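You operate a simulated robot arm through the tools that you are given. There is no shell and no other tool.

Carry out the task below with a simulated two-armed robot. There is one attempt and no reset: what you move stays moved.

TASK
Stir the streaky green paint and paint the tall block's top with it.
Fine: block on the rubber mat; stir and paint with the orange brush, then stand it in the jar. A coat counts when it lies all over at full strength: go over it till it gets no stronger.

It is judged by the outcome, as a careful person would: the job done as asked, and still so three seconds after it is handed in. It fails if anything else is knocked over, pushed out of place, dropped, spilled or broken.

THE ROBOT
Two 7-joint arms with two-finger grippers on one trunk that stands fixed in place. Base frame: the origin is at the foot of the trunk, x ahead of it, y to its left, z up; the work surface is at about z = 0.76. Lengths are in m, angles in rad, forces in N, time in s.
The left shoulder is at [0.06, 0.123, 0.97], the right one opposite. With the tool pointing down near the work surface each hand reaches from about 0.32 to 0.78 m from the base axis, measured 20 degrees to its own side. Payload 1.47 kg a hand.
The tool frame of a hand sits at the grasp point between the pads (the TCP): z along the fingers, y along the line on which they close. The tips reach 0.016 m beyond it. The gripper opens to 0.087 m; its body begins 0.055 m behind the TCP.
Orientation is that of the tool frame in the base frame, as a unit quaternion [w, x, y, z]. With the fingers straight down and closing along the base's y, the tool's x points along the base's -x, its y along +y and its z along -z.

THE INTERFACE
- The arms move only by the tool servo_tool. It takes "left_increments", "right_increments" or both (then of equal length, played together; a hand with none holds still); each is a list of rows, each a list of 7 numbers: the shift along the base's x, y, z in m, then the turn, a rotation vector about the base's x, y, z in rad, then the gripper command, from -1 (shut) to 1 (fully open), values between in proportion. In form: [[x, y, z, ax, ay, az, grip], ...]. A call has 1 to 20 rows; each row shifts and turns the commanded pose from where the row before left it. Each row takes 0.2 s and may step no farther than 0.05 m and 0.15 rad from the row before; otherwise, or with a gripper value out of range, the whole call is refused. Where a pose cannot be reached the arm comes as near as it can. A force on the tool above 40 N (or 10 N above the force at the start of the call, whichever is more), or a blocked arm, ends the call early, and 0.2 s more pass. The fingers move at their own pace (about 0.153 m/s each) and stop on an object; they squeeze with about 20 N. The grip force told is the motor's: it shows also when the fingers shut on nothing. Time passes only in rows, and 0.2 s behind the last, so rows that do not move let the fingers close. The reply holds the time, the measured pose of the TCP, the force on the tool along the base axes, the opening and the grip force, in the units named above and with some noise, with the torque about the TCP (base axes, N m) and any sound that the robot's microphone picked up, and new pictures: "show" is both (left out), scene, wrist or none (wrist: the cameras of the hands that moved).
- Cameras (640 x 400 px; columns grow to the right, rows downward): "scene" is now at [0.095, 0.0062, 1.5388]; the picture's right is [0.05, -1.00, 0.00], its down [-0.64, -0.03, -0.77] and it looks along [0.77, 0.04, -0.64] (base axes); focal length 368 px, centre (320, 200). "left" rides on the left gripper at [0.073, -0.012, -0.09] in its tool frame; the picture's right is [0.16, 0.99, 0.00], its down [-0.72, 0.12, -0.68] and it looks along [-0.67, 0.11, 0.73] (tool axes); focal length 247 px, centre (320, 200). "right" rides on the right gripper at [0.073, 0.012, -0.09] in its tool frame; the picture's right is [-0.16, 0.99, 0.00], its down [-0.72, -0.12, -0.68] and it looks along [-0.67, -0.11, 0.73] (tool axes); focal length 247 px, centre (320, 200). There is no depth. A picture from a camera that has moved, and an enlarged one, comes with that camera's place and axes in the base frame and with its lens.
- raise_lower(by): moves the trunk up (or, below 0, down) by that many m; the arms and the scene camera ride with it, the base frame stays. It gives what a move gives, with no picture.
- turn_head(pan, tilt): turns the head with the scene camera to pan (to the left, within 2.094 rad either way) and tilt (down, from -0.506 to 1.204), counted from straight ahead of the robot. It gives what a move gives, and a new picture of the scene camera.
- close_up(camera, box): a new picture of the part [left, top, right, bottom] of that camera's present view, enlarged. It takes no simulated time.
- finish_job(): hands the job in; it is judged then, once.

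Nothing tells you positions but the pictures and the camera data. Unless the task says otherwise, let go and move clear before handing in.

The tools are called after ">>>" as name(argument=value, ...) on one line, values as JSON. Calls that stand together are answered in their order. servo_tool: Moves the arms, as the interface text tells. Its arguments: {"type":"object","properties":{"left_increments":{"type":"array","items":{"type":"array","items":{"type":"number"}}},"right_increments":{"type":"array","items":{"type":"array","items":{"type":"number"}}},"show":{"type":"string","enum":["both","scene","wrist","none"]}},"required":[]} The other tools are called the same way: raise_lower (by) moves the trunk up or down; turn_head (pan, tilt) turns the head that bears the scene camera; close_up (camera, box) takes an enlarged picture of a part of a camera's view; finish_job () hands the job in.

At the start:

```text
time: 0.0
left_eef_pos: [0.5708, 0.2598, 1.2441]
left_tool_rot: [0.0, 0.0, 1.0, 0.0]
left_ft_force: [0.8, 0.1, -0.1]
left_ft_torque: [0.03, 0.0, 0.04]
left_grip_width: 0.0871
left_gripper_force: 0.1
right_eef_pos: [0.5585, -0.1697, 1.2388]
right_tool_rot: [0.0, -0.001, 1.0, 0.0]
right_ft_force: [0.1, 0.5, 0.1]
right_ft_torque: [-0.03, 0.0, 0.01]
right_grip_width: 0.0869
right_gripper_force: 0.0
trunk travel left (down, up): [-0.125, 0.105]
head pan, tilt (commanded): [0.051, 0.689]
```

scene: 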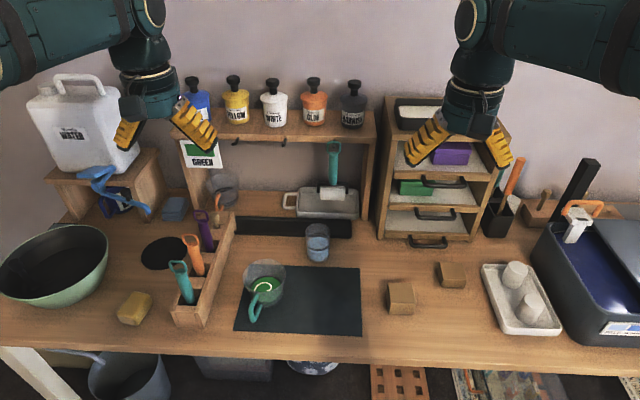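
right: 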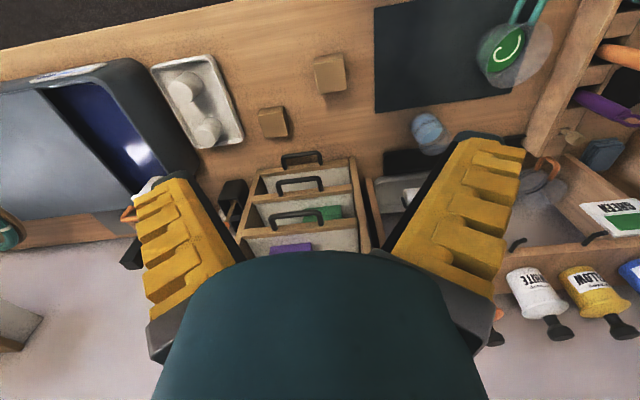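
left: 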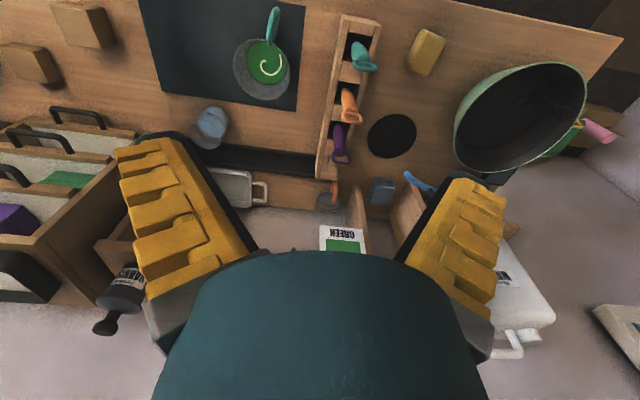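

I see a workbench with a brush rack on the left (teal, orange and purple handles), a cup of streaky green paint on a dark mat, two wooden blocks to the right of the mat, and a jar. I'll look at these closely before I move anything.

>>> close_up(camera="scene", box=[140, 180, 300, 340])

>>> close_up(camera="scene", box=[220, 200, 380, 340])

>>> close_up(camera="scene", box=[370, 220, 500, 340])

>>> close_up(camera="scene", box=[460, 140, 640, 340])

>>> close_up(camera="scene", box=[160, 60, 400, 240])

>>> close_up(camera="left", box=[160, 0, 460, 220])

```text
2.50 times, centred on (220, 260) of scene
camera zoom: at [0.095, 0.0062, 1.5388], right [0.05, -1.0, 0.0], down [-0.64, -0.03, -0.77], along [0.77, 0.04, -0.64], focal length 919 px, centre (570, 50)
```

zoom: 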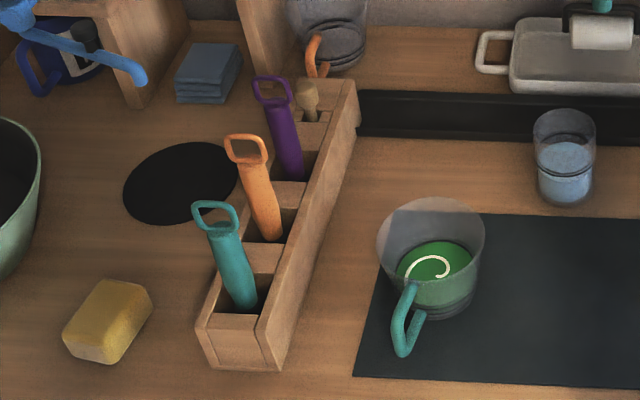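

```text
2.86 times, centred on (300, 270) of scene
camera zoom: at [0.095, 0.0062, 1.5388], right [0.05, -1.0, 0.0], down [-0.64, -0.03, -0.77], along [0.77, 0.04, -0.64], focal length 1050 px, centre (377, 0)
```

zoom: 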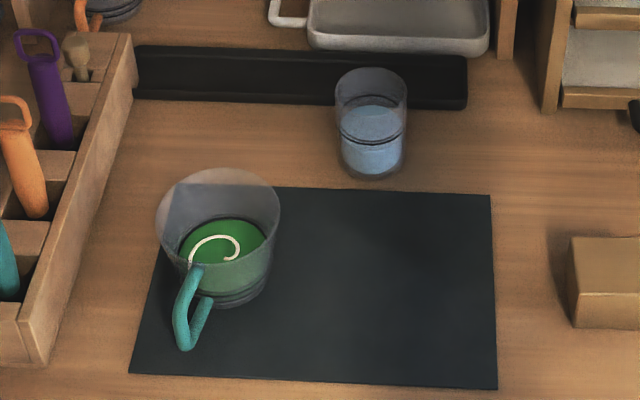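

```text
3.33 times, centred on (435, 280) of scene
camera zoom: at [0.095, 0.0062, 1.5388], right [0.05, -1.0, 0.0], down [-0.64, -0.03, -0.77], along [0.77, 0.04, -0.64], focal length 1225 px, centre (-63, -67)
```

zoom: 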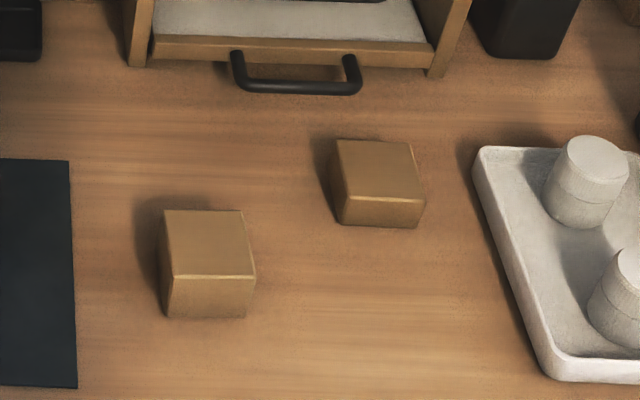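

```text
2.00 times, centred on (550, 240) of scene
camera zoom: at [0.095, 0.0062, 1.5388], right [0.05, -1.0, 0.0], down [-0.64, -0.03, -0.77], along [0.77, 0.04, -0.64], focal length 735 px, centre (-140, 120)
```

zoom: 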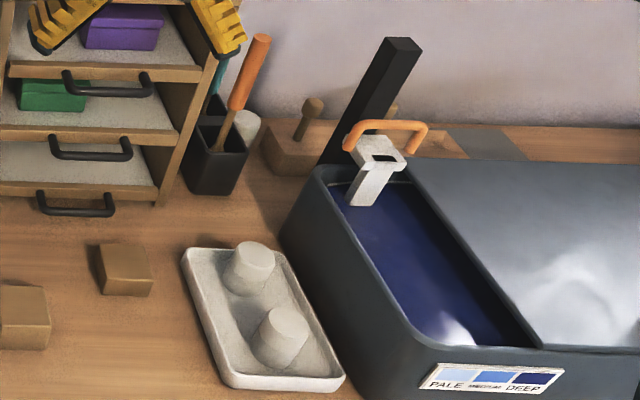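

```text
2.22 times, centred on (280, 150) of scene
camera zoom: at [0.095, 0.0062, 1.5388], right [0.05, -1.0, 0.0], down [-0.64, -0.03, -0.77], along [0.77, 0.04, -0.64], focal length 817 px, centre (409, 311)
```

zoom: 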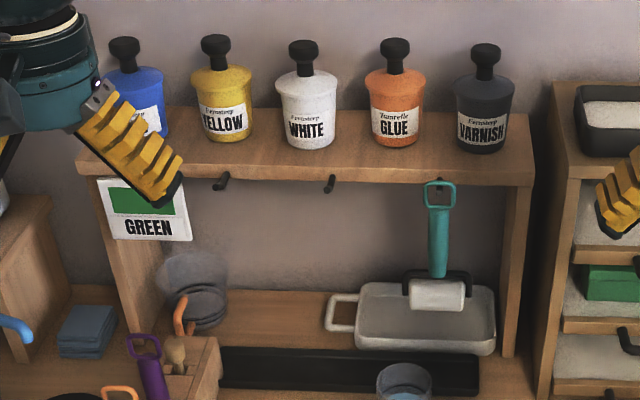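

```text
1.82 times, centred on (310, 110) of left
camera zoom: at [0.4988, 0.2486, 1.3331], right [-0.16, 0.99, 0.0], down [0.72, 0.12, 0.68], along [0.67, 0.11, -0.73], focal length 449 px, centre (338, 364)
```

zoom: 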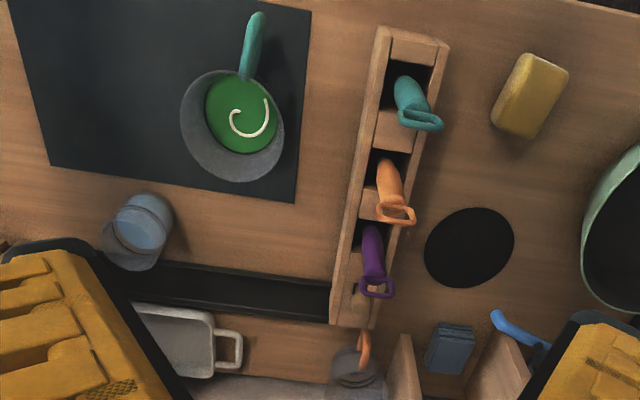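

The left-hand block stands taller, about 0.05 m against 0.03 m for the other. I can see two orange-handled tools, one in the rack and one in the black holder. I need to tell which is a brush, and check the jar and the mats.

>>> close_up(camera="scene", box=[470, 140, 560, 250])

>>> close_up(camera="scene", box=[165, 205, 245, 275])

>>> close_up(camera="scene", box=[285, 205, 355, 275])

>>> close_up(camera="scene", box=[190, 165, 250, 225])

>>> close_up(camera="scene", box=[235, 250, 305, 330])

>>> close_up(camera="right", box=[180, 130, 420, 260])

>>> close_up(camera="left", box=[300, 0, 440, 220])

```text
3.64 times, centred on (515, 195) of scene
camera zoom: at [0.095, 0.0062, 1.5388], right [0.05, -1.0, 0.0], down [-0.64, -0.03, -0.77], along [0.77, 0.04, -0.64], focal length 1337 px, centre (-389, 218)
```

zoom: 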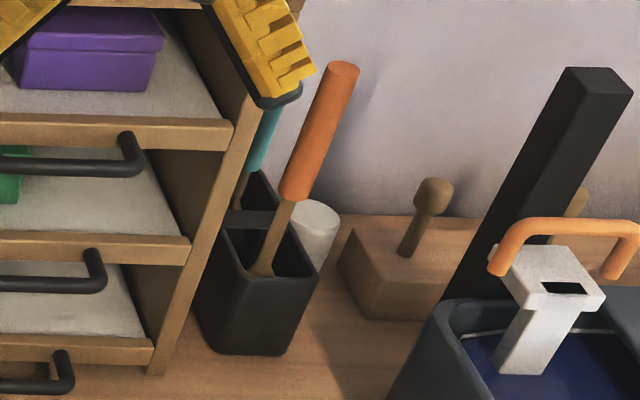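

```text
5.71 times, centred on (205, 240) of scene
camera zoom: at [0.095, 0.0062, 1.5388], right [0.05, -1.0, 0.0], down [-0.64, -0.03, -0.77], along [0.77, 0.04, -0.64], focal length 2100 px, centre (977, -29)
```

zoom: 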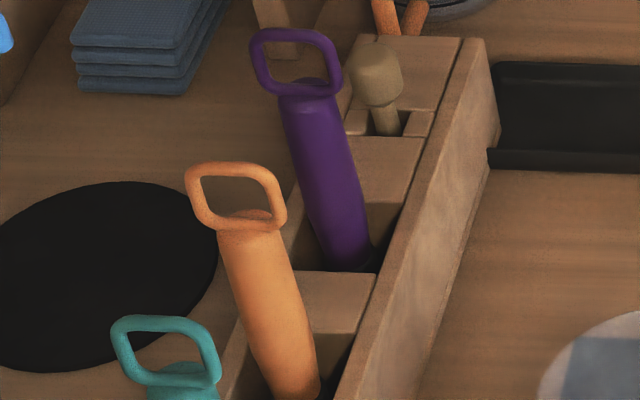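

```text
5.71 times, centred on (320, 240) of scene
camera zoom: at [0.095, 0.0062, 1.5388], right [0.05, -1.0, 0.0], down [-0.64, -0.03, -0.77], along [0.77, 0.04, -0.64], focal length 2100 px, centre (320, -29)
```

zoom: 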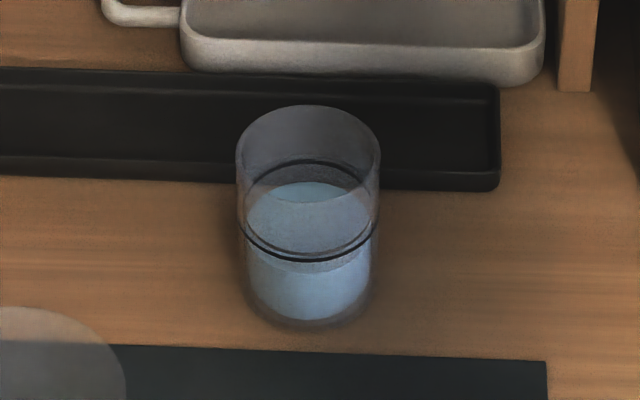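

```text
6.67 times, centred on (220, 195) of scene
camera zoom: at [0.095, 0.0062, 1.5388], right [0.05, -1.0, 0.0], down [-0.64, -0.03, -0.77], along [0.77, 0.04, -0.64], focal length 2450 px, centre (987, 233)
```

zoom: 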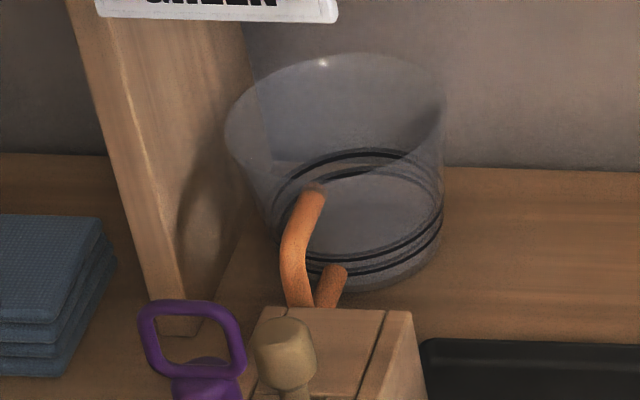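

```text
5.00 times, centred on (270, 290) of scene
camera zoom: at [0.095, 0.0062, 1.5388], right [0.05, -1.0, 0.0], down [-0.64, -0.03, -0.77], along [0.77, 0.04, -0.64], focal length 1838 px, centre (570, -250)
```

zoom: 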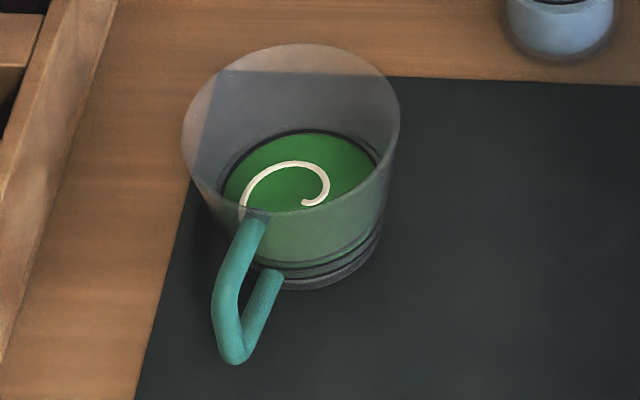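

```text
2.67 times, centred on (300, 195) of right
camera zoom: at [0.4856, -0.1593, 1.3277], right [0.16, 0.99, 0.0], down [0.72, -0.12, 0.68], along [0.67, -0.11, -0.73], focal length 659 px, centre (373, 213)
```

zoom: 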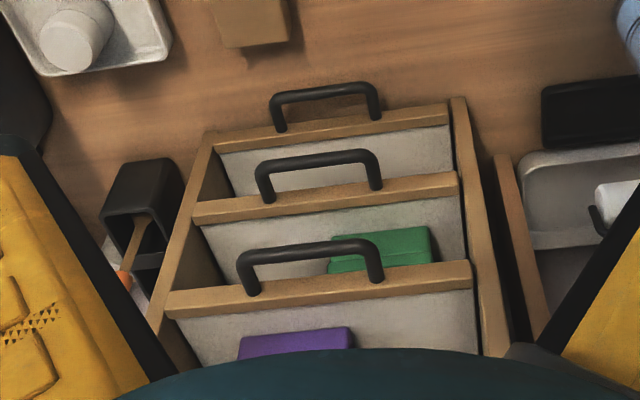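

```text
1.82 times, centred on (370, 110) of left
camera zoom: at [0.4988, 0.2486, 1.3331], right [-0.16, 0.99, 0.0], down [0.72, 0.12, 0.68], along [0.67, 0.11, -0.73], focal length 449 px, centre (229, 364)
```

zoom: 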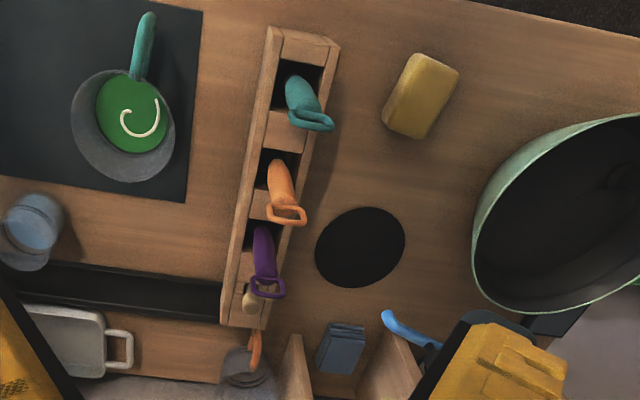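

The rack's orange tool shares its handle style with the other loop-handled tools. The orange tool in the black holder looks different, with a thin tan shaft. I'll bring both wrist cameras closer to check what they are, and look at the mats.

>>> servo_tool(right_increments=[[0.01, -0.035, -0.015, 0, 0, 0, 1], [0.01, -0.035, -0.015, 0, 0, 0, 1], [0.01, -0.035, -0.015, 0, 0, 0, 1], [0.01, -0.035, -0.015, 0, 0, 0, 1], [0.0, -0.035, -0.015, 0, 0, 0, 1], [0.0, -0.035, -0.015, 0, 0, 0, 1]], left_increments=[[-0.012, 0.012, -0.027, 0, 0, 0, 1], [-0.012, 0.012, -0.027, 0, 0, 0, 1], [-0.012, 0.012, -0.027, 0, 0, 0, 1], [-0.012, 0.012, -0.027, 0, 0, 0, 1], [-0.012, 0.012, -0.027, 0, 0, 0, 1], [-0.012, 0.012, -0.027, 0, 0, 0, 1]], show="both")

```text
time: 1.4
left_eef_pos: [0.4978, 0.3302, 1.0863]
left_tool_rot: [0.0, 0.0, 1.0, 0.0]
left_ft_force: [-0.4, 0.7, 0.1]
left_ft_torque: [0.01, 0.02, 0.0]
left_grip_width: 0.0869
left_gripper_force: 0.1
right_eef_pos: [0.5978, -0.3803, 1.1493]
right_tool_rot: [0.001, -0.001, 1.0, 0.001]
right_ft_force: [-0.3, -1.2, -0.1]
right_ft_torque: [0.01, 0.01, -0.02]
right_grip_width: 0.087
right_gripper_force: 0.0
trunk travel left (down, up): [-0.125, 0.105]
head pan, tilt (commanded): [0.051, 0.689]
camera scene: at [0.0954, 0.0057, 1.5387], right [0.05, -1.0, 0.0], down [-0.64, -0.03, -0.77], along [0.77, 0.04, -0.64], focal length 368 px, centre (320, 200)
camera right: at [0.525, -0.3699, 1.2386], right [0.16, 0.99, 0.0], down [0.72, -0.12, 0.68], along [0.67, -0.11, -0.73], focal length 247 px, centre (320, 200)
camera left: at [0.4246, 0.319, 1.1766], right [-0.16, 0.99, 0.0], down [0.72, 0.12, 0.68], along [0.67, 0.11, -0.73], focal length 247 px, centre (320, 200)
```

scene: 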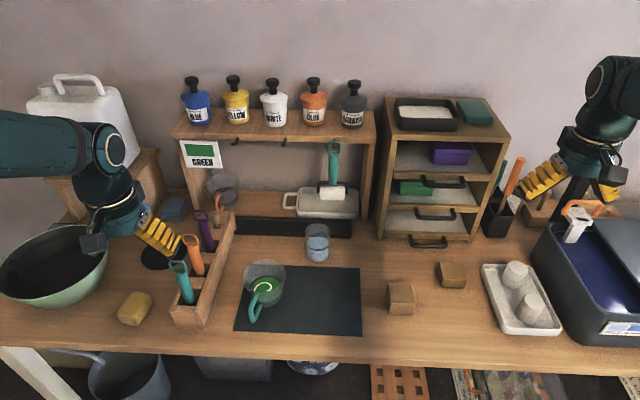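
right: 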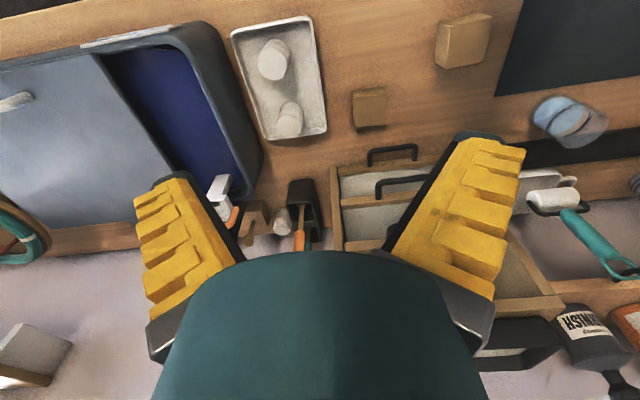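
left: 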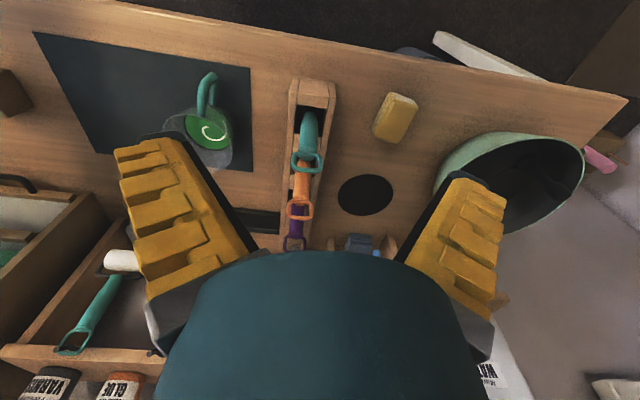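

>>> close_up(camera="left", box=[260, 70, 360, 270])

>>> close_up(camera="right", box=[200, 130, 360, 260])

>>> close_up(camera="scene", box=[470, 140, 550, 250])

>>> close_up(camera="left", box=[150, 60, 260, 180])

>>> close_up(camera="left", box=[320, 150, 420, 270])

>>> close_up(camera="scene", box=[160, 200, 250, 330])

```text
2.00 times, centred on (310, 170) of left
camera zoom: at [0.4246, 0.319, 1.1766], right [-0.16, 0.99, 0.0], down [0.72, 0.12, 0.68], along [0.67, 0.11, -0.73], focal length 494 px, centre (340, 260)
```

zoom: 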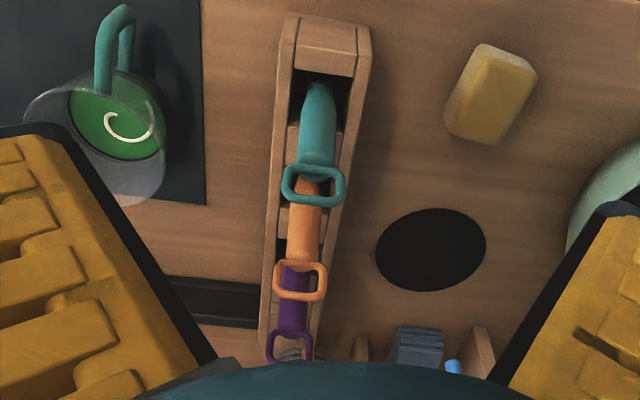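

```text
3.08 times, centred on (280, 195) of right
camera zoom: at [0.525, -0.3699, 1.2386], right [0.16, 0.99, 0.0], down [0.72, -0.12, 0.68], along [0.67, -0.11, -0.73], focal length 760 px, centre (443, 215)
```

zoom: 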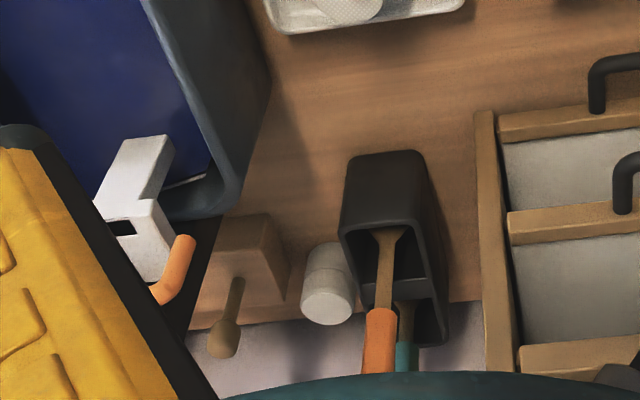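

```text
3.64 times, centred on (510, 195) of scene
camera zoom: at [0.0954, 0.0057, 1.5387], right [0.05, -1.0, 0.0], down [-0.64, -0.03, -0.77], along [0.77, 0.04, -0.64], focal length 1337 px, centre (-371, 218)
```

zoom: 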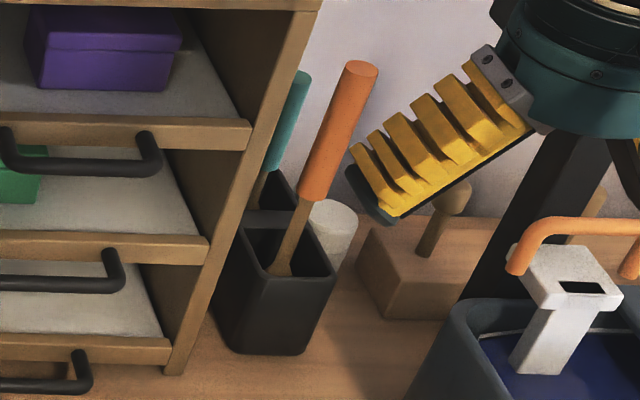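

```text
3.33 times, centred on (205, 120) of left
camera zoom: at [0.4246, 0.319, 1.1766], right [-0.16, 0.99, 0.0], down [0.72, 0.12, 0.68], along [0.67, 0.11, -0.73], focal length 823 px, centre (703, 467)
```

zoom: 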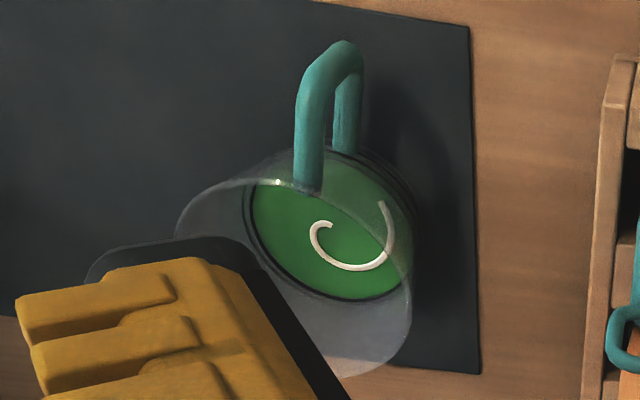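

```text
3.33 times, centred on (370, 210) of left
camera zoom: at [0.4246, 0.319, 1.1766], right [-0.16, 0.99, 0.0], down [0.72, 0.12, 0.68], along [0.67, 0.11, -0.73], focal length 823 px, centre (153, 167)
```

zoom: 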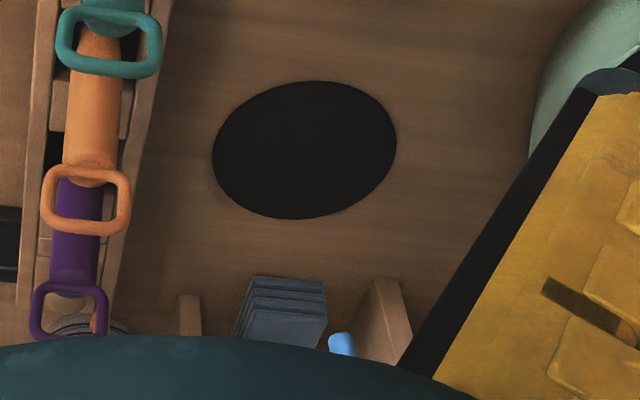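

```text
3.08 times, centred on (205, 265) of scene
camera zoom: at [0.0954, 0.0057, 1.5387], right [0.05, -1.0, 0.0], down [-0.64, -0.03, -0.77], along [0.77, 0.04, -0.64], focal length 1131 px, centre (674, 0)
```

zoom: 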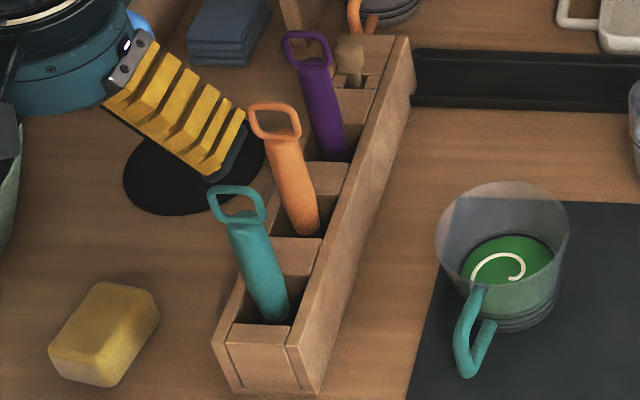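

The tools in the black holder are spatula-like and out of reach. The rack's orange loop-handled tool stands at about (0.665, 0.330), with its handle top near z = 0.955. The tall block is about 0.058 m square and 0.05 m high, centred near (0.636, −0.159). I'll bring the right hand over it first.

>>> servo_tool(right_increments=[[0.0048, 0.0277, -0.0286, 0, 0, 0, 1], [0.0048, 0.0277, -0.0286, 0, 0, 0, 1], [0.0048, 0.0277, -0.0286, 0, 0, 0, 1], [0.0048, 0.0277, -0.0286, 0, 0, 0, 1], [0.0048, 0.0277, -0.0286, 0, 0, 0, 1], [0.0048, 0.0277, -0.0286, 0, 0, 0, 1], [0.0048, 0.0277, -0.0286, 0, 0, 0, 1], [0.0048, 0.0277, -0.0286, 0, 0, 0, 1]], show="both")

```text
time: 3.2
left_eef_pos: [0.4977, 0.3304, 1.0878]
left_tool_rot: [0.0, 0.0, 1.0, 0.001]
left_ft_force: [-0.1, 1.2, -0.6]
left_ft_torque: [-0.04, -0.01, -0.01]
left_grip_width: 0.087
left_gripper_force: 0.1
right_eef_pos: [0.6371, -0.1627, 0.9184]
right_tool_rot: [0.0, -0.001, 1.0, 0.0]
right_ft_force: [0.3, 0.0, -0.2]
right_ft_torque: [0.0, 0.01, 0.0]
right_grip_width: 0.0871
right_gripper_force: 0.0
trunk travel left (down, up): [-0.125, 0.105]
head pan, tilt (commanded): [0.051, 0.689]
camera scene: at [0.0956, 0.0064, 1.5387], right [0.05, -1.0, 0.0], down [-0.64, -0.03, -0.77], along [0.77, 0.04, -0.64], focal length 368 px, centre (320, 200)
camera right: at [0.5652, -0.1507, 1.0076], right [0.16, 0.99, 0.0], down [0.72, -0.12, 0.68], along [0.67, -0.11, -0.73], focal length 247 px, centre (320, 200)
```

scene: 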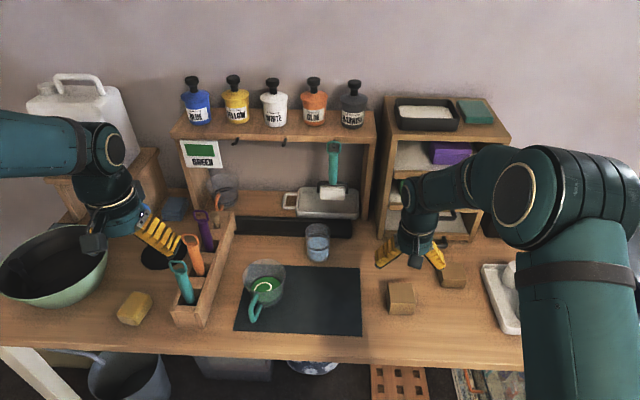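
right: 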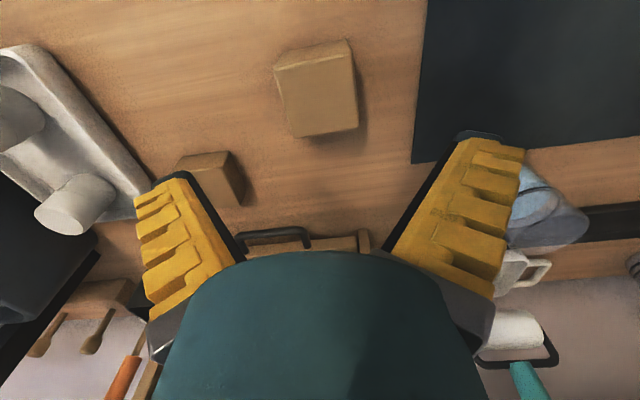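

The block is in the right wrist camera's view. I'll enlarge it to refine its position before going down.

>>> close_up(camera="right", box=[230, 20, 390, 150])

>>> close_up(camera="scene", box=[370, 225, 480, 335])

```text
3.08 times, centred on (310, 85) of right
camera zoom: at [0.5652, -0.1507, 1.0076], right [0.16, 0.99, 0.0], down [0.72, -0.12, 0.68], along [0.67, -0.11, -0.73], focal length 760 px, centre (351, 554)
```

zoom: 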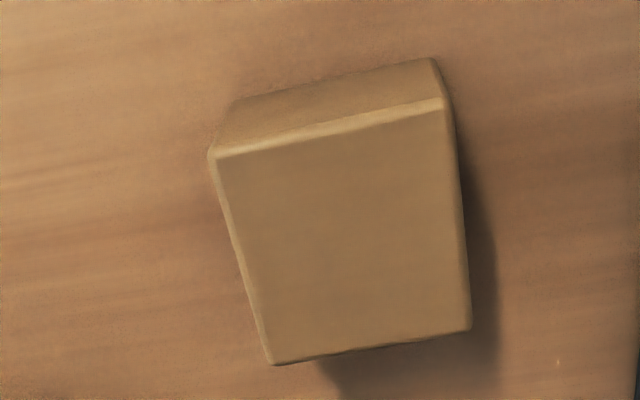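

```text
3.64 times, centred on (425, 280) of scene
camera zoom: at [0.0956, 0.0064, 1.5387], right [0.05, -1.0, 0.0], down [-0.64, -0.03, -0.77], along [0.77, 0.04, -0.64], focal length 1337 px, centre (-62, -91)
```

zoom: 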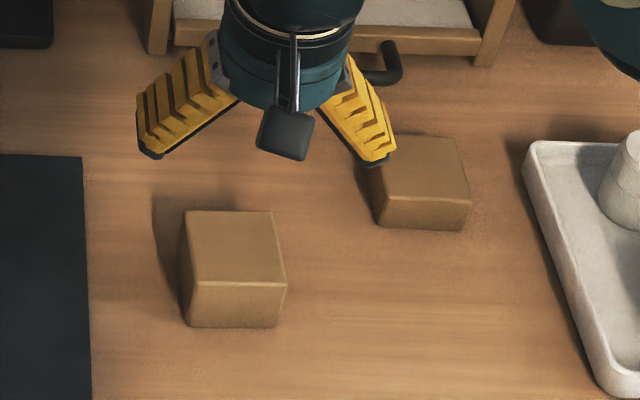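

The block centre agrees with the hand's present x and y to within a few millimetres. I'll go straight down and close on it.

>>> servo_tool(right_increments=[[0.0003, 0.0002, -0.03, 0, 0, 0, 1], [0.0003, 0.0002, -0.03, 0, 0, 0, 1], [0.0003, 0.0002, -0.03, 0, 0, 0, 1], [0.0003, 0.0002, -0.025, 0, 0, 0, 1], [0, 0, -0.018, 0, 0, 0, 1], [0, 0, 0, 0, 0, 0, 1]], show="both")

```text
time: 4.6
left_eef_pos: [0.4978, 0.3312, 1.0885]
left_tool_rot: [-0.001, 0.0, 1.0, 0.0]
left_ft_force: [-0.3, -0.6, 0.5]
left_ft_torque: [-0.02, 0.02, 0.0]
left_grip_width: 0.0867
left_gripper_force: 0.1
right_eef_pos: [0.6361, -0.1613, 0.785]
right_tool_rot: [0.0, 0.0, 1.0, 0.001]
right_ft_force: [-0.5, -0.1, 0.6]
right_ft_torque: [0.05, -0.03, -0.02]
right_grip_width: 0.0871
right_gripper_force: 0.1
trunk travel left (down, up): [-0.125, 0.105]
head pan, tilt (commanded): [0.051, 0.689]
camera scene: at [0.0948, 0.0062, 1.5388], right [0.05, -1.0, 0.0], down [-0.64, -0.03, -0.77], along [0.77, 0.04, -0.64], focal length 368 px, centre (320, 200)
camera right: at [0.5645, -0.1494, 0.8743], right [0.16, 0.99, 0.0], down [0.72, -0.12, 0.68], along [0.67, -0.11, -0.73], focal length 247 px, centre (320, 200)
```

scene: 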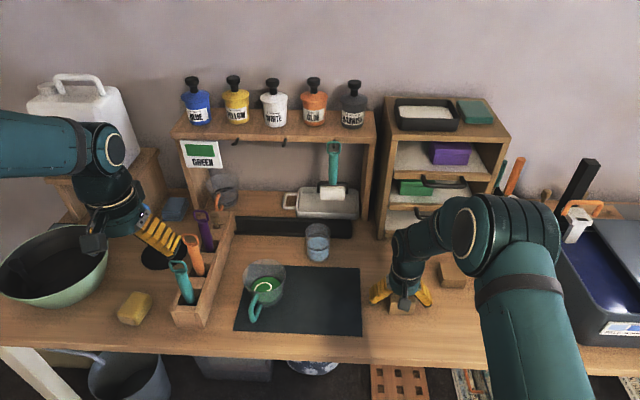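
right: 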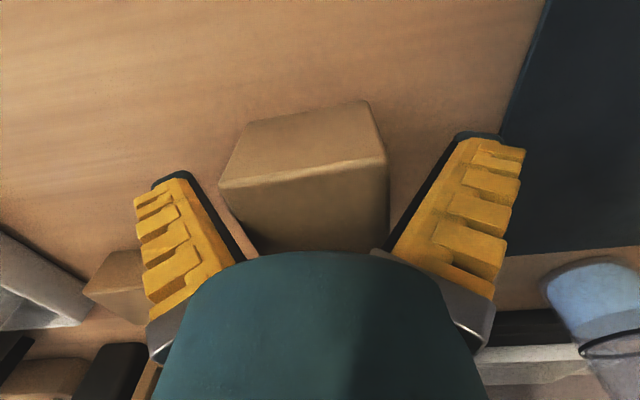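

The block sits between the fingers, so I'll close on it.

>>> servo_tool(right_increments=[[0, 0, 0, 0, 0, 0, 0.2], [0, 0, 0, 0, 0, 0, -0.2], [0, 0, 0, 0, 0, 0, -1], [0, 0, 0, 0, 0, 0, -1]], show="wrist")

```text
time: 5.6
left_eef_pos: [0.4967, 0.3296, 1.088]
left_tool_rot: [0.0, 0.0, 1.0, -0.001]
left_ft_force: [-0.1, -0.7, 0.8]
left_ft_torque: [0.03, 0.02, 0.02]
left_grip_width: 0.087
left_gripper_force: 0.0
right_eef_pos: [0.6374, -0.1597, 0.7845]
right_tool_rot: [0.0, 0.001, 1.0, 0.0]
right_ft_force: [0.7, 0.1, 0.2]
right_ft_torque: [0.01, 0.02, 0.01]
right_grip_width: 0.0669
right_gripper_force: 20.4
trunk travel left (down, up): [-0.125, 0.105]
head pan, tilt (commanded): [0.051, 0.689]
camera right: at [0.5646, -0.1494, 0.8744], right [0.16, 0.99, 0.0], down [0.72, -0.12, 0.68], along [0.67, -0.11, -0.73], focal length 247 px, centre (320, 200)
```

right: 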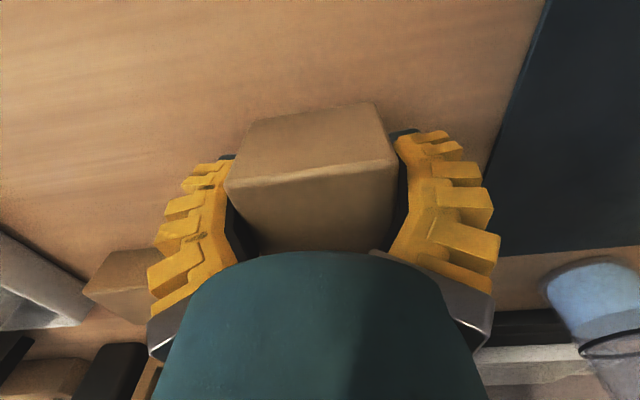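

The block is gripped with 20 N at a 0.067 m width. I'll lift it, carry it left over the mat and stop above about (0.64, −0.005).

>>> servo_tool(right_increments=[[0, 0, 0.02, 0, 0, 0, -1], [0, 0, 0.03, 0, 0, 0, -1], [0, 0.02, 0.01, 0, 0, 0, -1], [0, 0.03, 0, 0, 0, 0, -1], [0, 0.03, 0, 0, 0, 0, -1], [0, 0.03, 0, 0, 0, 0, -1], [0, 0.03, 0, 0, 0, 0, -1], [0, 0.015, 0, 0, 0, 0, -1], [0, 0, -0.02, 0, 0, 0, -1], [0, 0, -0.02, 0, 0, 0, -1], [0, 0, 0, 0, 0, 0, -1]], show="both")

```text
time: 8.0
left_eef_pos: [0.4988, 0.3306, 1.087]
left_tool_rot: [0.001, 0.001, 1.0, -0.001]
left_ft_force: [0.0, -0.4, -0.3]
left_ft_torque: [-0.01, 0.02, 0.01]
left_grip_width: 0.0872
left_gripper_force: 0.0
right_eef_pos: [0.6382, -0.0024, 0.8075]
right_tool_rot: [0.0, -0.001, 1.0, 0.001]
right_ft_force: [-0.1, -0.2, -0.9]
right_ft_torque: [-0.01, 0.01, 0.02]
right_grip_width: 0.0668
right_gripper_force: 19.7
trunk travel left (down, up): [-0.125, 0.105]
head pan, tilt (commanded): [0.051, 0.689]
camera scene: at [0.0951, 0.0062, 1.5388], right [0.05, -1.0, 0.0], down [-0.64, -0.03, -0.77], along [0.77, 0.04, -0.64], focal length 368 px, centre (320, 200)
camera right: at [0.5663, 0.009, 0.8966], right [0.16, 0.99, 0.0], down [0.72, -0.12, 0.68], along [0.67, -0.11, -0.73], focal length 247 px, centre (320, 200)
```

scene: 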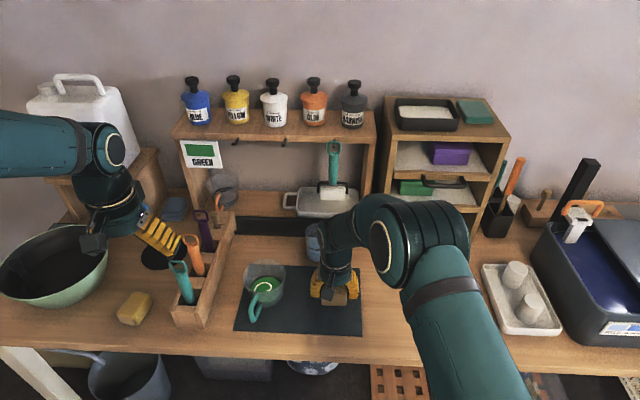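
right: 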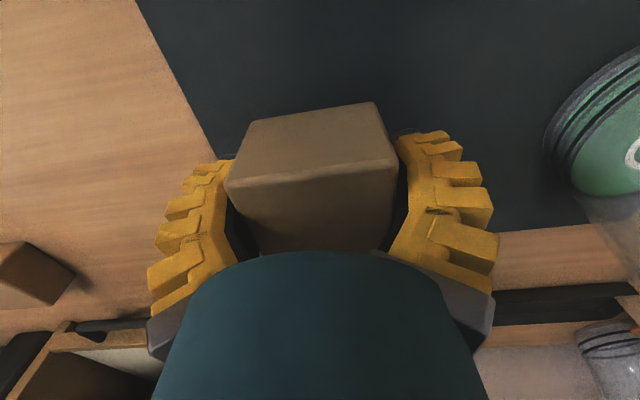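

The block is over the mat, with its edges well inside the mat's border. I'll lower it gently and watch the force.

>>> servo_tool(right_increments=[[0, 0, -0.01, 0, 0, 0, -1], [0, 0, -0.005, 0, 0, 0, -1], [0, 0, -0.003, 0, 0, 0, -1], [0, 0, 0, 0, 0, 0, -1]], show="wrist")

```text
time: 9.0
left_eef_pos: [0.4974, 0.3316, 1.0872]
left_tool_rot: [0.001, 0.0, 1.0, 0.0]
left_ft_force: [-0.4, -0.1, 0.4]
left_ft_torque: [0.03, -0.05, -0.02]
left_grip_width: 0.087
left_gripper_force: 0.0
right_eef_pos: [0.6387, -0.0036, 0.7884]
right_tool_rot: [0.0, 0.0, 1.0, 0.0]
right_ft_force: [0.0, 0.5, -1.6]
right_ft_torque: [0.01, -0.01, 0.04]
right_grip_width: 0.0667
right_gripper_force: 20.2
trunk travel left (down, up): [-0.125, 0.105]
head pan, tilt (commanded): [0.051, 0.689]
camera right: at [0.566, 0.008, 0.8781], right [0.16, 0.99, 0.0], down [0.72, -0.12, 0.68], along [0.67, -0.11, -0.73], focal length 247 px, centre (320, 200)
```

right: 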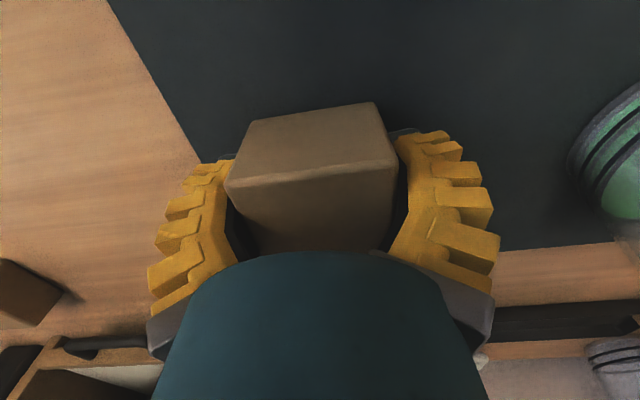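

>>> servo_tool(right_increments=[[0, 0, -0.002, 0, 0, 0, -1], [0, 0, 0, 0, 0, 0, -1]], show="none")

```text
time: 9.6
left_eef_pos: [0.497, 0.3307, 1.0875]
left_tool_rot: [0.0, 0.0, 1.0, -0.001]
left_ft_force: [-0.6, -0.3, -0.9]
left_ft_torque: [-0.01, 0.0, -0.01]
left_grip_width: 0.087
left_gripper_force: 0.1
right_eef_pos: [0.6382, -0.0034, 0.7878]
right_tool_rot: [0.0, 0.0, 1.0, 0.0]
right_ft_force: [0.8, 0.7, 0.2]
right_ft_torque: [-0.04, -0.08, 0.04]
right_grip_width: 0.0667
right_gripper_force: 20.0
trunk travel left (down, up): [-0.125, 0.105]
head pan, tilt (commanded): [0.051, 0.689]
```

>>> servo_tool(right_increments=[[0, 0, -0.002, 0, 0, 0, -1], [0, 0, 0, 0, 0, 0, -1]], show="none")

```text
time: 10.2
left_eef_pos: [0.4973, 0.3318, 1.0884]
left_tool_rot: [0.001, -0.001, 1.0, 0.001]
left_ft_force: [-0.3, 0.6, -0.6]
left_ft_torque: [-0.01, -0.02, 0.03]
left_grip_width: 0.0871
left_gripper_force: 0.1
right_eef_pos: [0.6377, -0.0031, 0.7865]
right_tool_rot: [0.001, 0.0, 1.0, 0.0]
right_ft_force: [-1.0, 0.1, 16.0]
right_ft_torque: [-0.15, 0.37, 0.04]
right_grip_width: 0.0661
right_gripper_force: 20.3
trunk travel left (down, up): [-0.125, 0.105]
head pan, tilt (commanded): [0.051, 0.689]
```

The block is down on the mat, with a 16 N contact force. I'll ease off a little and open the fingers.

>>> servo_tool(right_increments=[[0, 0, 0.0015, 0, 0, 0, -1], [0, 0, 0, 0, 0, 0, 0.6], [0, 0, 0, 0, 0, 0, 1], [0, 0, 0, 0, 0, 0, 1]], show="wrist")

```text
time: 11.2
left_eef_pos: [0.4969, 0.3312, 1.0884]
left_tool_rot: [0.001, 0.001, 1.0, 0.0]
left_ft_force: [-0.2, 0.0, -0.6]
left_ft_torque: [-0.01, 0.0, -0.02]
left_grip_width: 0.0871
left_gripper_force: 0.1
right_eef_pos: [0.6371, -0.0024, 0.7861]
right_tool_rot: [0.0, 0.0, 1.0, 0.0]
right_ft_force: [-0.8, 0.8, -0.7]
right_ft_torque: [-0.01, -0.05, -0.03]
right_grip_width: 0.087
right_gripper_force: 0.0
trunk travel left (down, up): [-0.125, 0.105]
head pan, tilt (commanded): [0.051, 0.689]
camera right: at [0.5646, 0.0079, 0.8758], right [0.16, 0.99, 0.0], down [0.72, -0.12, 0.68], along [0.67, -0.11, -0.73], focal length 247 px, centre (320, 200)
```

right: 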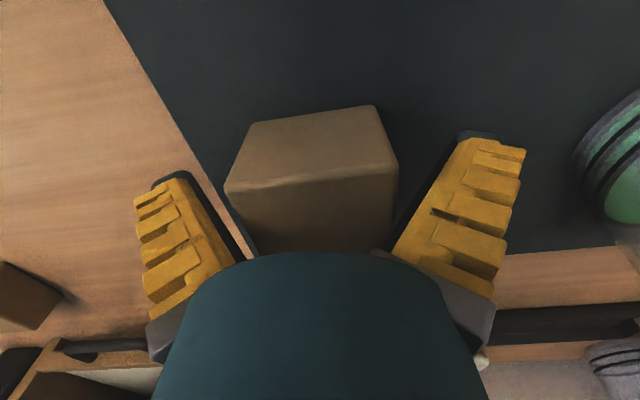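

The block is released on the mat. I'll raise the right hand straight up, get an overhead look at block, cup and jar, then move it aside.

>>> servo_tool(right_increments=[[0, 0, 0.02, 0, 0, 0, 1], [0, 0, 0.04, 0, 0, 0, 1], [0, 0, 0.04, 0, 0, 0, 1], [0, 0, 0.04, 0, 0, 0, 1], [-0.02, 0, 0.04, 0, 0, 0, 1], [-0.04, 0, 0.03, 0, 0, 0, 1], [-0.04, 0, 0.02, 0, 0, 0, 1], [0, 0, 0, 0, 0, 0, 1]], show="both")

```text
time: 13.0
left_eef_pos: [0.4988, 0.3308, 1.0881]
left_tool_rot: [0.0, 0.0, 1.0, 0.001]
left_ft_force: [0.6, 0.1, -0.3]
left_ft_torque: [0.0, 0.02, 0.02]
left_grip_width: 0.0869
left_gripper_force: 0.0
right_eef_pos: [0.5355, -0.0014, 1.0139]
right_tool_rot: [-0.001, 0.001, 1.0, 0.0]
right_ft_force: [-0.4, 0.1, -1.5]
right_ft_torque: [0.04, -0.01, -0.03]
right_grip_width: 0.0871
right_gripper_force: 0.0
trunk travel left (down, up): [-0.125, 0.105]
head pan, tilt (commanded): [0.051, 0.689]
camera scene: at [0.0958, 0.0063, 1.5386], right [0.05, -1.0, 0.0], down [-0.64, -0.03, -0.77], along [0.77, 0.04, -0.64], focal length 368 px, centre (320, 200)
camera right: at [0.4643, 0.0099, 1.1033], right [0.16, 0.99, 0.0], down [0.72, -0.12, 0.68], along [0.67, -0.11, -0.73], focal length 247 px, centre (320, 200)
```

scene: 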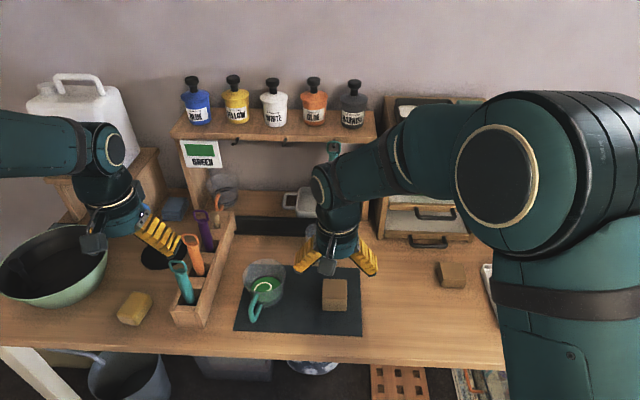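
right: 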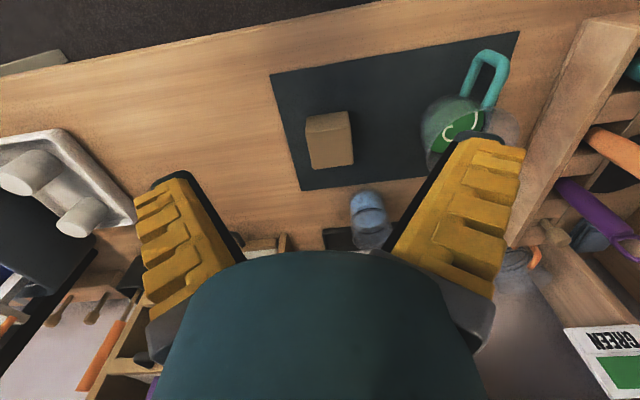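

>>> close_up(camera="right", box=[270, 30, 430, 260])

>>> close_up(camera="right", box=[400, 40, 530, 170])

>>> close_up(camera="scene", box=[225, 210, 385, 340])

>>> close_up(camera="right", box=[330, 170, 420, 260])

```text
1.74 times, centred on (350, 145) of right
camera zoom: at [0.4643, 0.0099, 1.1033], right [0.16, 0.99, 0.0], down [0.72, -0.12, 0.68], along [0.67, -0.11, -0.73], focal length 430 px, centre (268, 296)
```

zoom: 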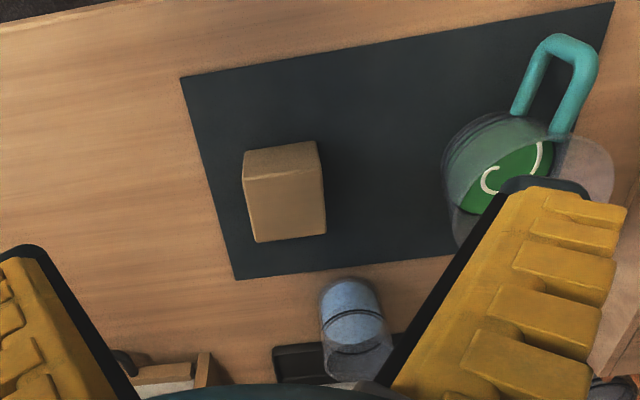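

```text
3.08 times, centred on (465, 105) of right
camera zoom: at [0.4643, 0.0099, 1.1033], right [0.16, 0.99, 0.0], down [0.72, -0.12, 0.68], along [0.67, -0.11, -0.73], focal length 760 px, centre (-126, 492)
```

zoom: 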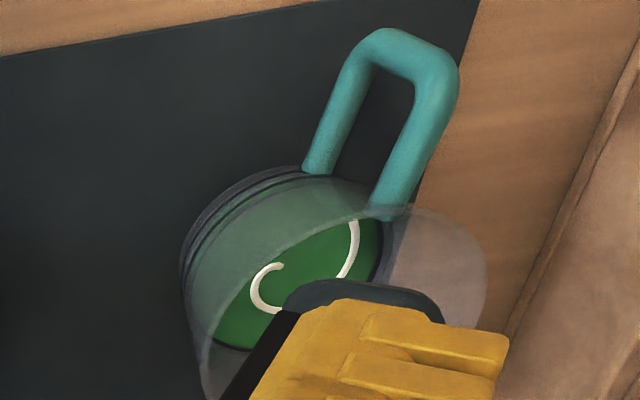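

```text
3.08 times, centred on (305, 275) of scene
camera zoom: at [0.0958, 0.0063, 1.5386], right [0.05, -1.0, 0.0], down [-0.64, -0.03, -0.77], along [0.77, 0.04, -0.64], focal length 1131 px, centre (366, -31)
```

zoom: 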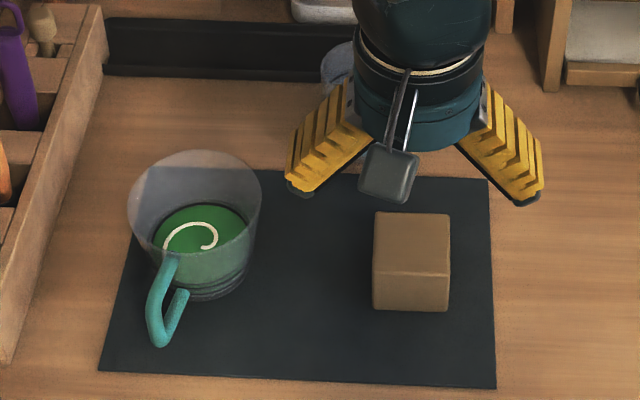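

```text
4.44 times, centred on (375, 215) of right
camera zoom: at [0.4643, 0.0099, 1.1033], right [0.16, 0.99, 0.0], down [0.72, -0.12, 0.68], along [0.67, -0.11, -0.73], focal length 1098 px, centre (76, 133)
```

zoom: 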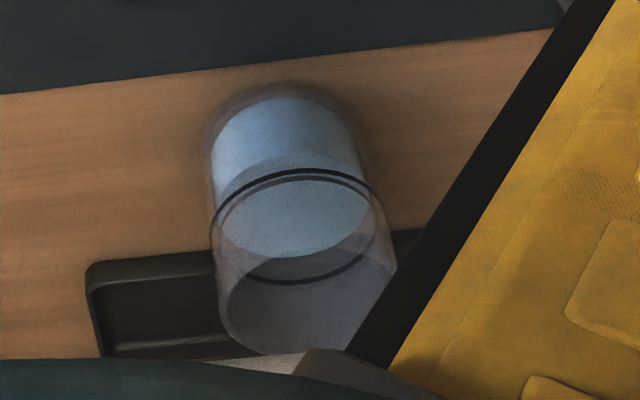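

Positions now: block centre (0.639, −0.001) on the mat, cup axis (0.645, 0.166) with its rim near z = 0.847 and paint surface near 0.80, jar centre (0.80, 0.045) with its rim near 0.843. Next the right hand goes aside. The left hand turns −90° so its fingers close along x, in line with the thin side of the loop, and goes above the orange brush.

>>> servo_tool(right_increments=[[-0.008, -0.028, 0.008, 0, 0, 0, 1], [-0.008, -0.028, 0.008, 0, 0, 0, 1], [-0.008, -0.028, 0.008, 0, 0, 0, 1], [-0.008, -0.028, 0.008, 0, 0, 0, 1], [-0.008, -0.028, 0.008, 0, 0, 0, 1], [-0.008, -0.028, 0.008, 0, 0, 0, 1], [-0.008, -0.028, 0.008, 0, 0, 0, 1], [-0.008, -0.028, 0.008, 0, 0, 0, 1], [-0.008, -0.028, 0.008, 0, 0, 0, 1], [-0.008, -0.028, 0.008, 0, 0, 0, 1], [-0.008, -0.028, 0.008, 0, 0, 0, 1]], left_increments=[[0.0151, 0, -0.002, 0, 0, -0.1428, 0.057], [0.0151, 0, -0.002, 0, 0, -0.1428, 0.057], [0.0151, 0, -0.002, 0, 0, -0.1428, 0.057], [0.0151, 0, -0.002, 0, 0, -0.1428, 0.057], [0.0151, 0, -0.002, 0, 0, -0.1428, 0.057], [0.0151, 0, -0.002, 0, 0, -0.1428, 0.057], [0.0151, 0, -0.002, 0, 0, -0.1428, 0.057], [0.0151, 0, -0.002, 0, 0, -0.1428, 0.057], [0.0151, 0, -0.002, 0, 0, -0.1428, 0.057], [0.0151, 0, -0.002, 0, 0, -0.1428, 0.057], [0.0151, 0, -0.002, 0, 0, -0.1428, 0.057]], show="both")

```text
time: 15.4
left_eef_pos: [0.6652, 0.3315, 1.0627]
left_tool_rot: [0.0, 0.708, 0.706, 0.0]
left_ft_force: [-0.1, 0.1, -0.3]
left_ft_torque: [0.02, -0.03, -0.01]
left_grip_width: 0.0513
left_gripper_force: 3.9
right_eef_pos: [0.4526, -0.3131, 1.1007]
right_tool_rot: [0.0, 0.001, 1.0, -0.001]
right_ft_force: [0.0, 0.7, -0.9]
right_ft_torque: [0.01, 0.01, 0.02]
right_grip_width: 0.0871
right_gripper_force: 0.1
trunk travel left (down, up): [-0.125, 0.105]
head pan, tilt (commanded): [0.051, 0.689]
camera scene: at [0.0951, 0.0058, 1.5388], right [0.05, -1.0, 0.0], down [-0.64, -0.03, -0.77], along [0.77, 0.04, -0.64], focal length 368 px, centre (320, 200)
camera right: at [0.3798, -0.3006, 1.1901], right [0.16, 0.99, 0.0], down [0.72, -0.12, 0.68], along [0.67, -0.11, -0.73], focal length 247 px, centre (320, 200)
camera left: at [0.6535, 0.4049, 1.1507], right [0.99, 0.16, 0.0], down [0.11, -0.72, 0.68], along [0.11, -0.67, -0.73], focal length 247 px, centre (320, 200)
```

scene: 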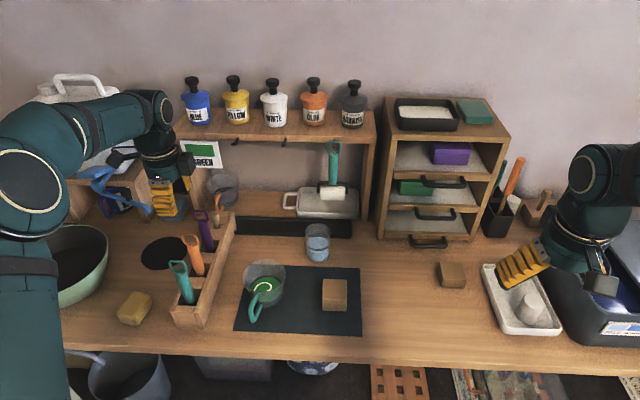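
right: 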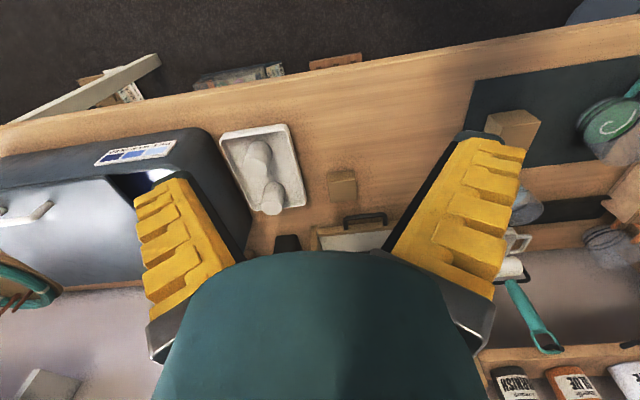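
left: 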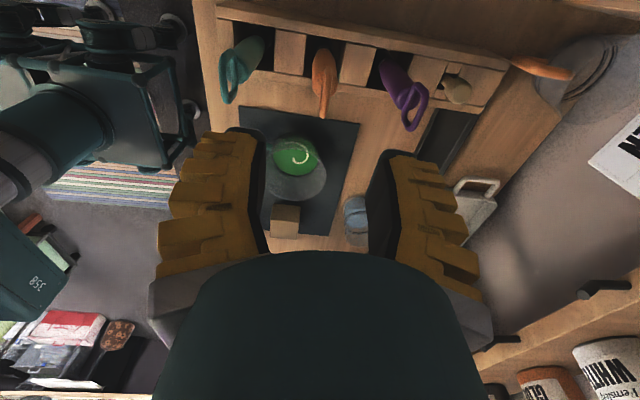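

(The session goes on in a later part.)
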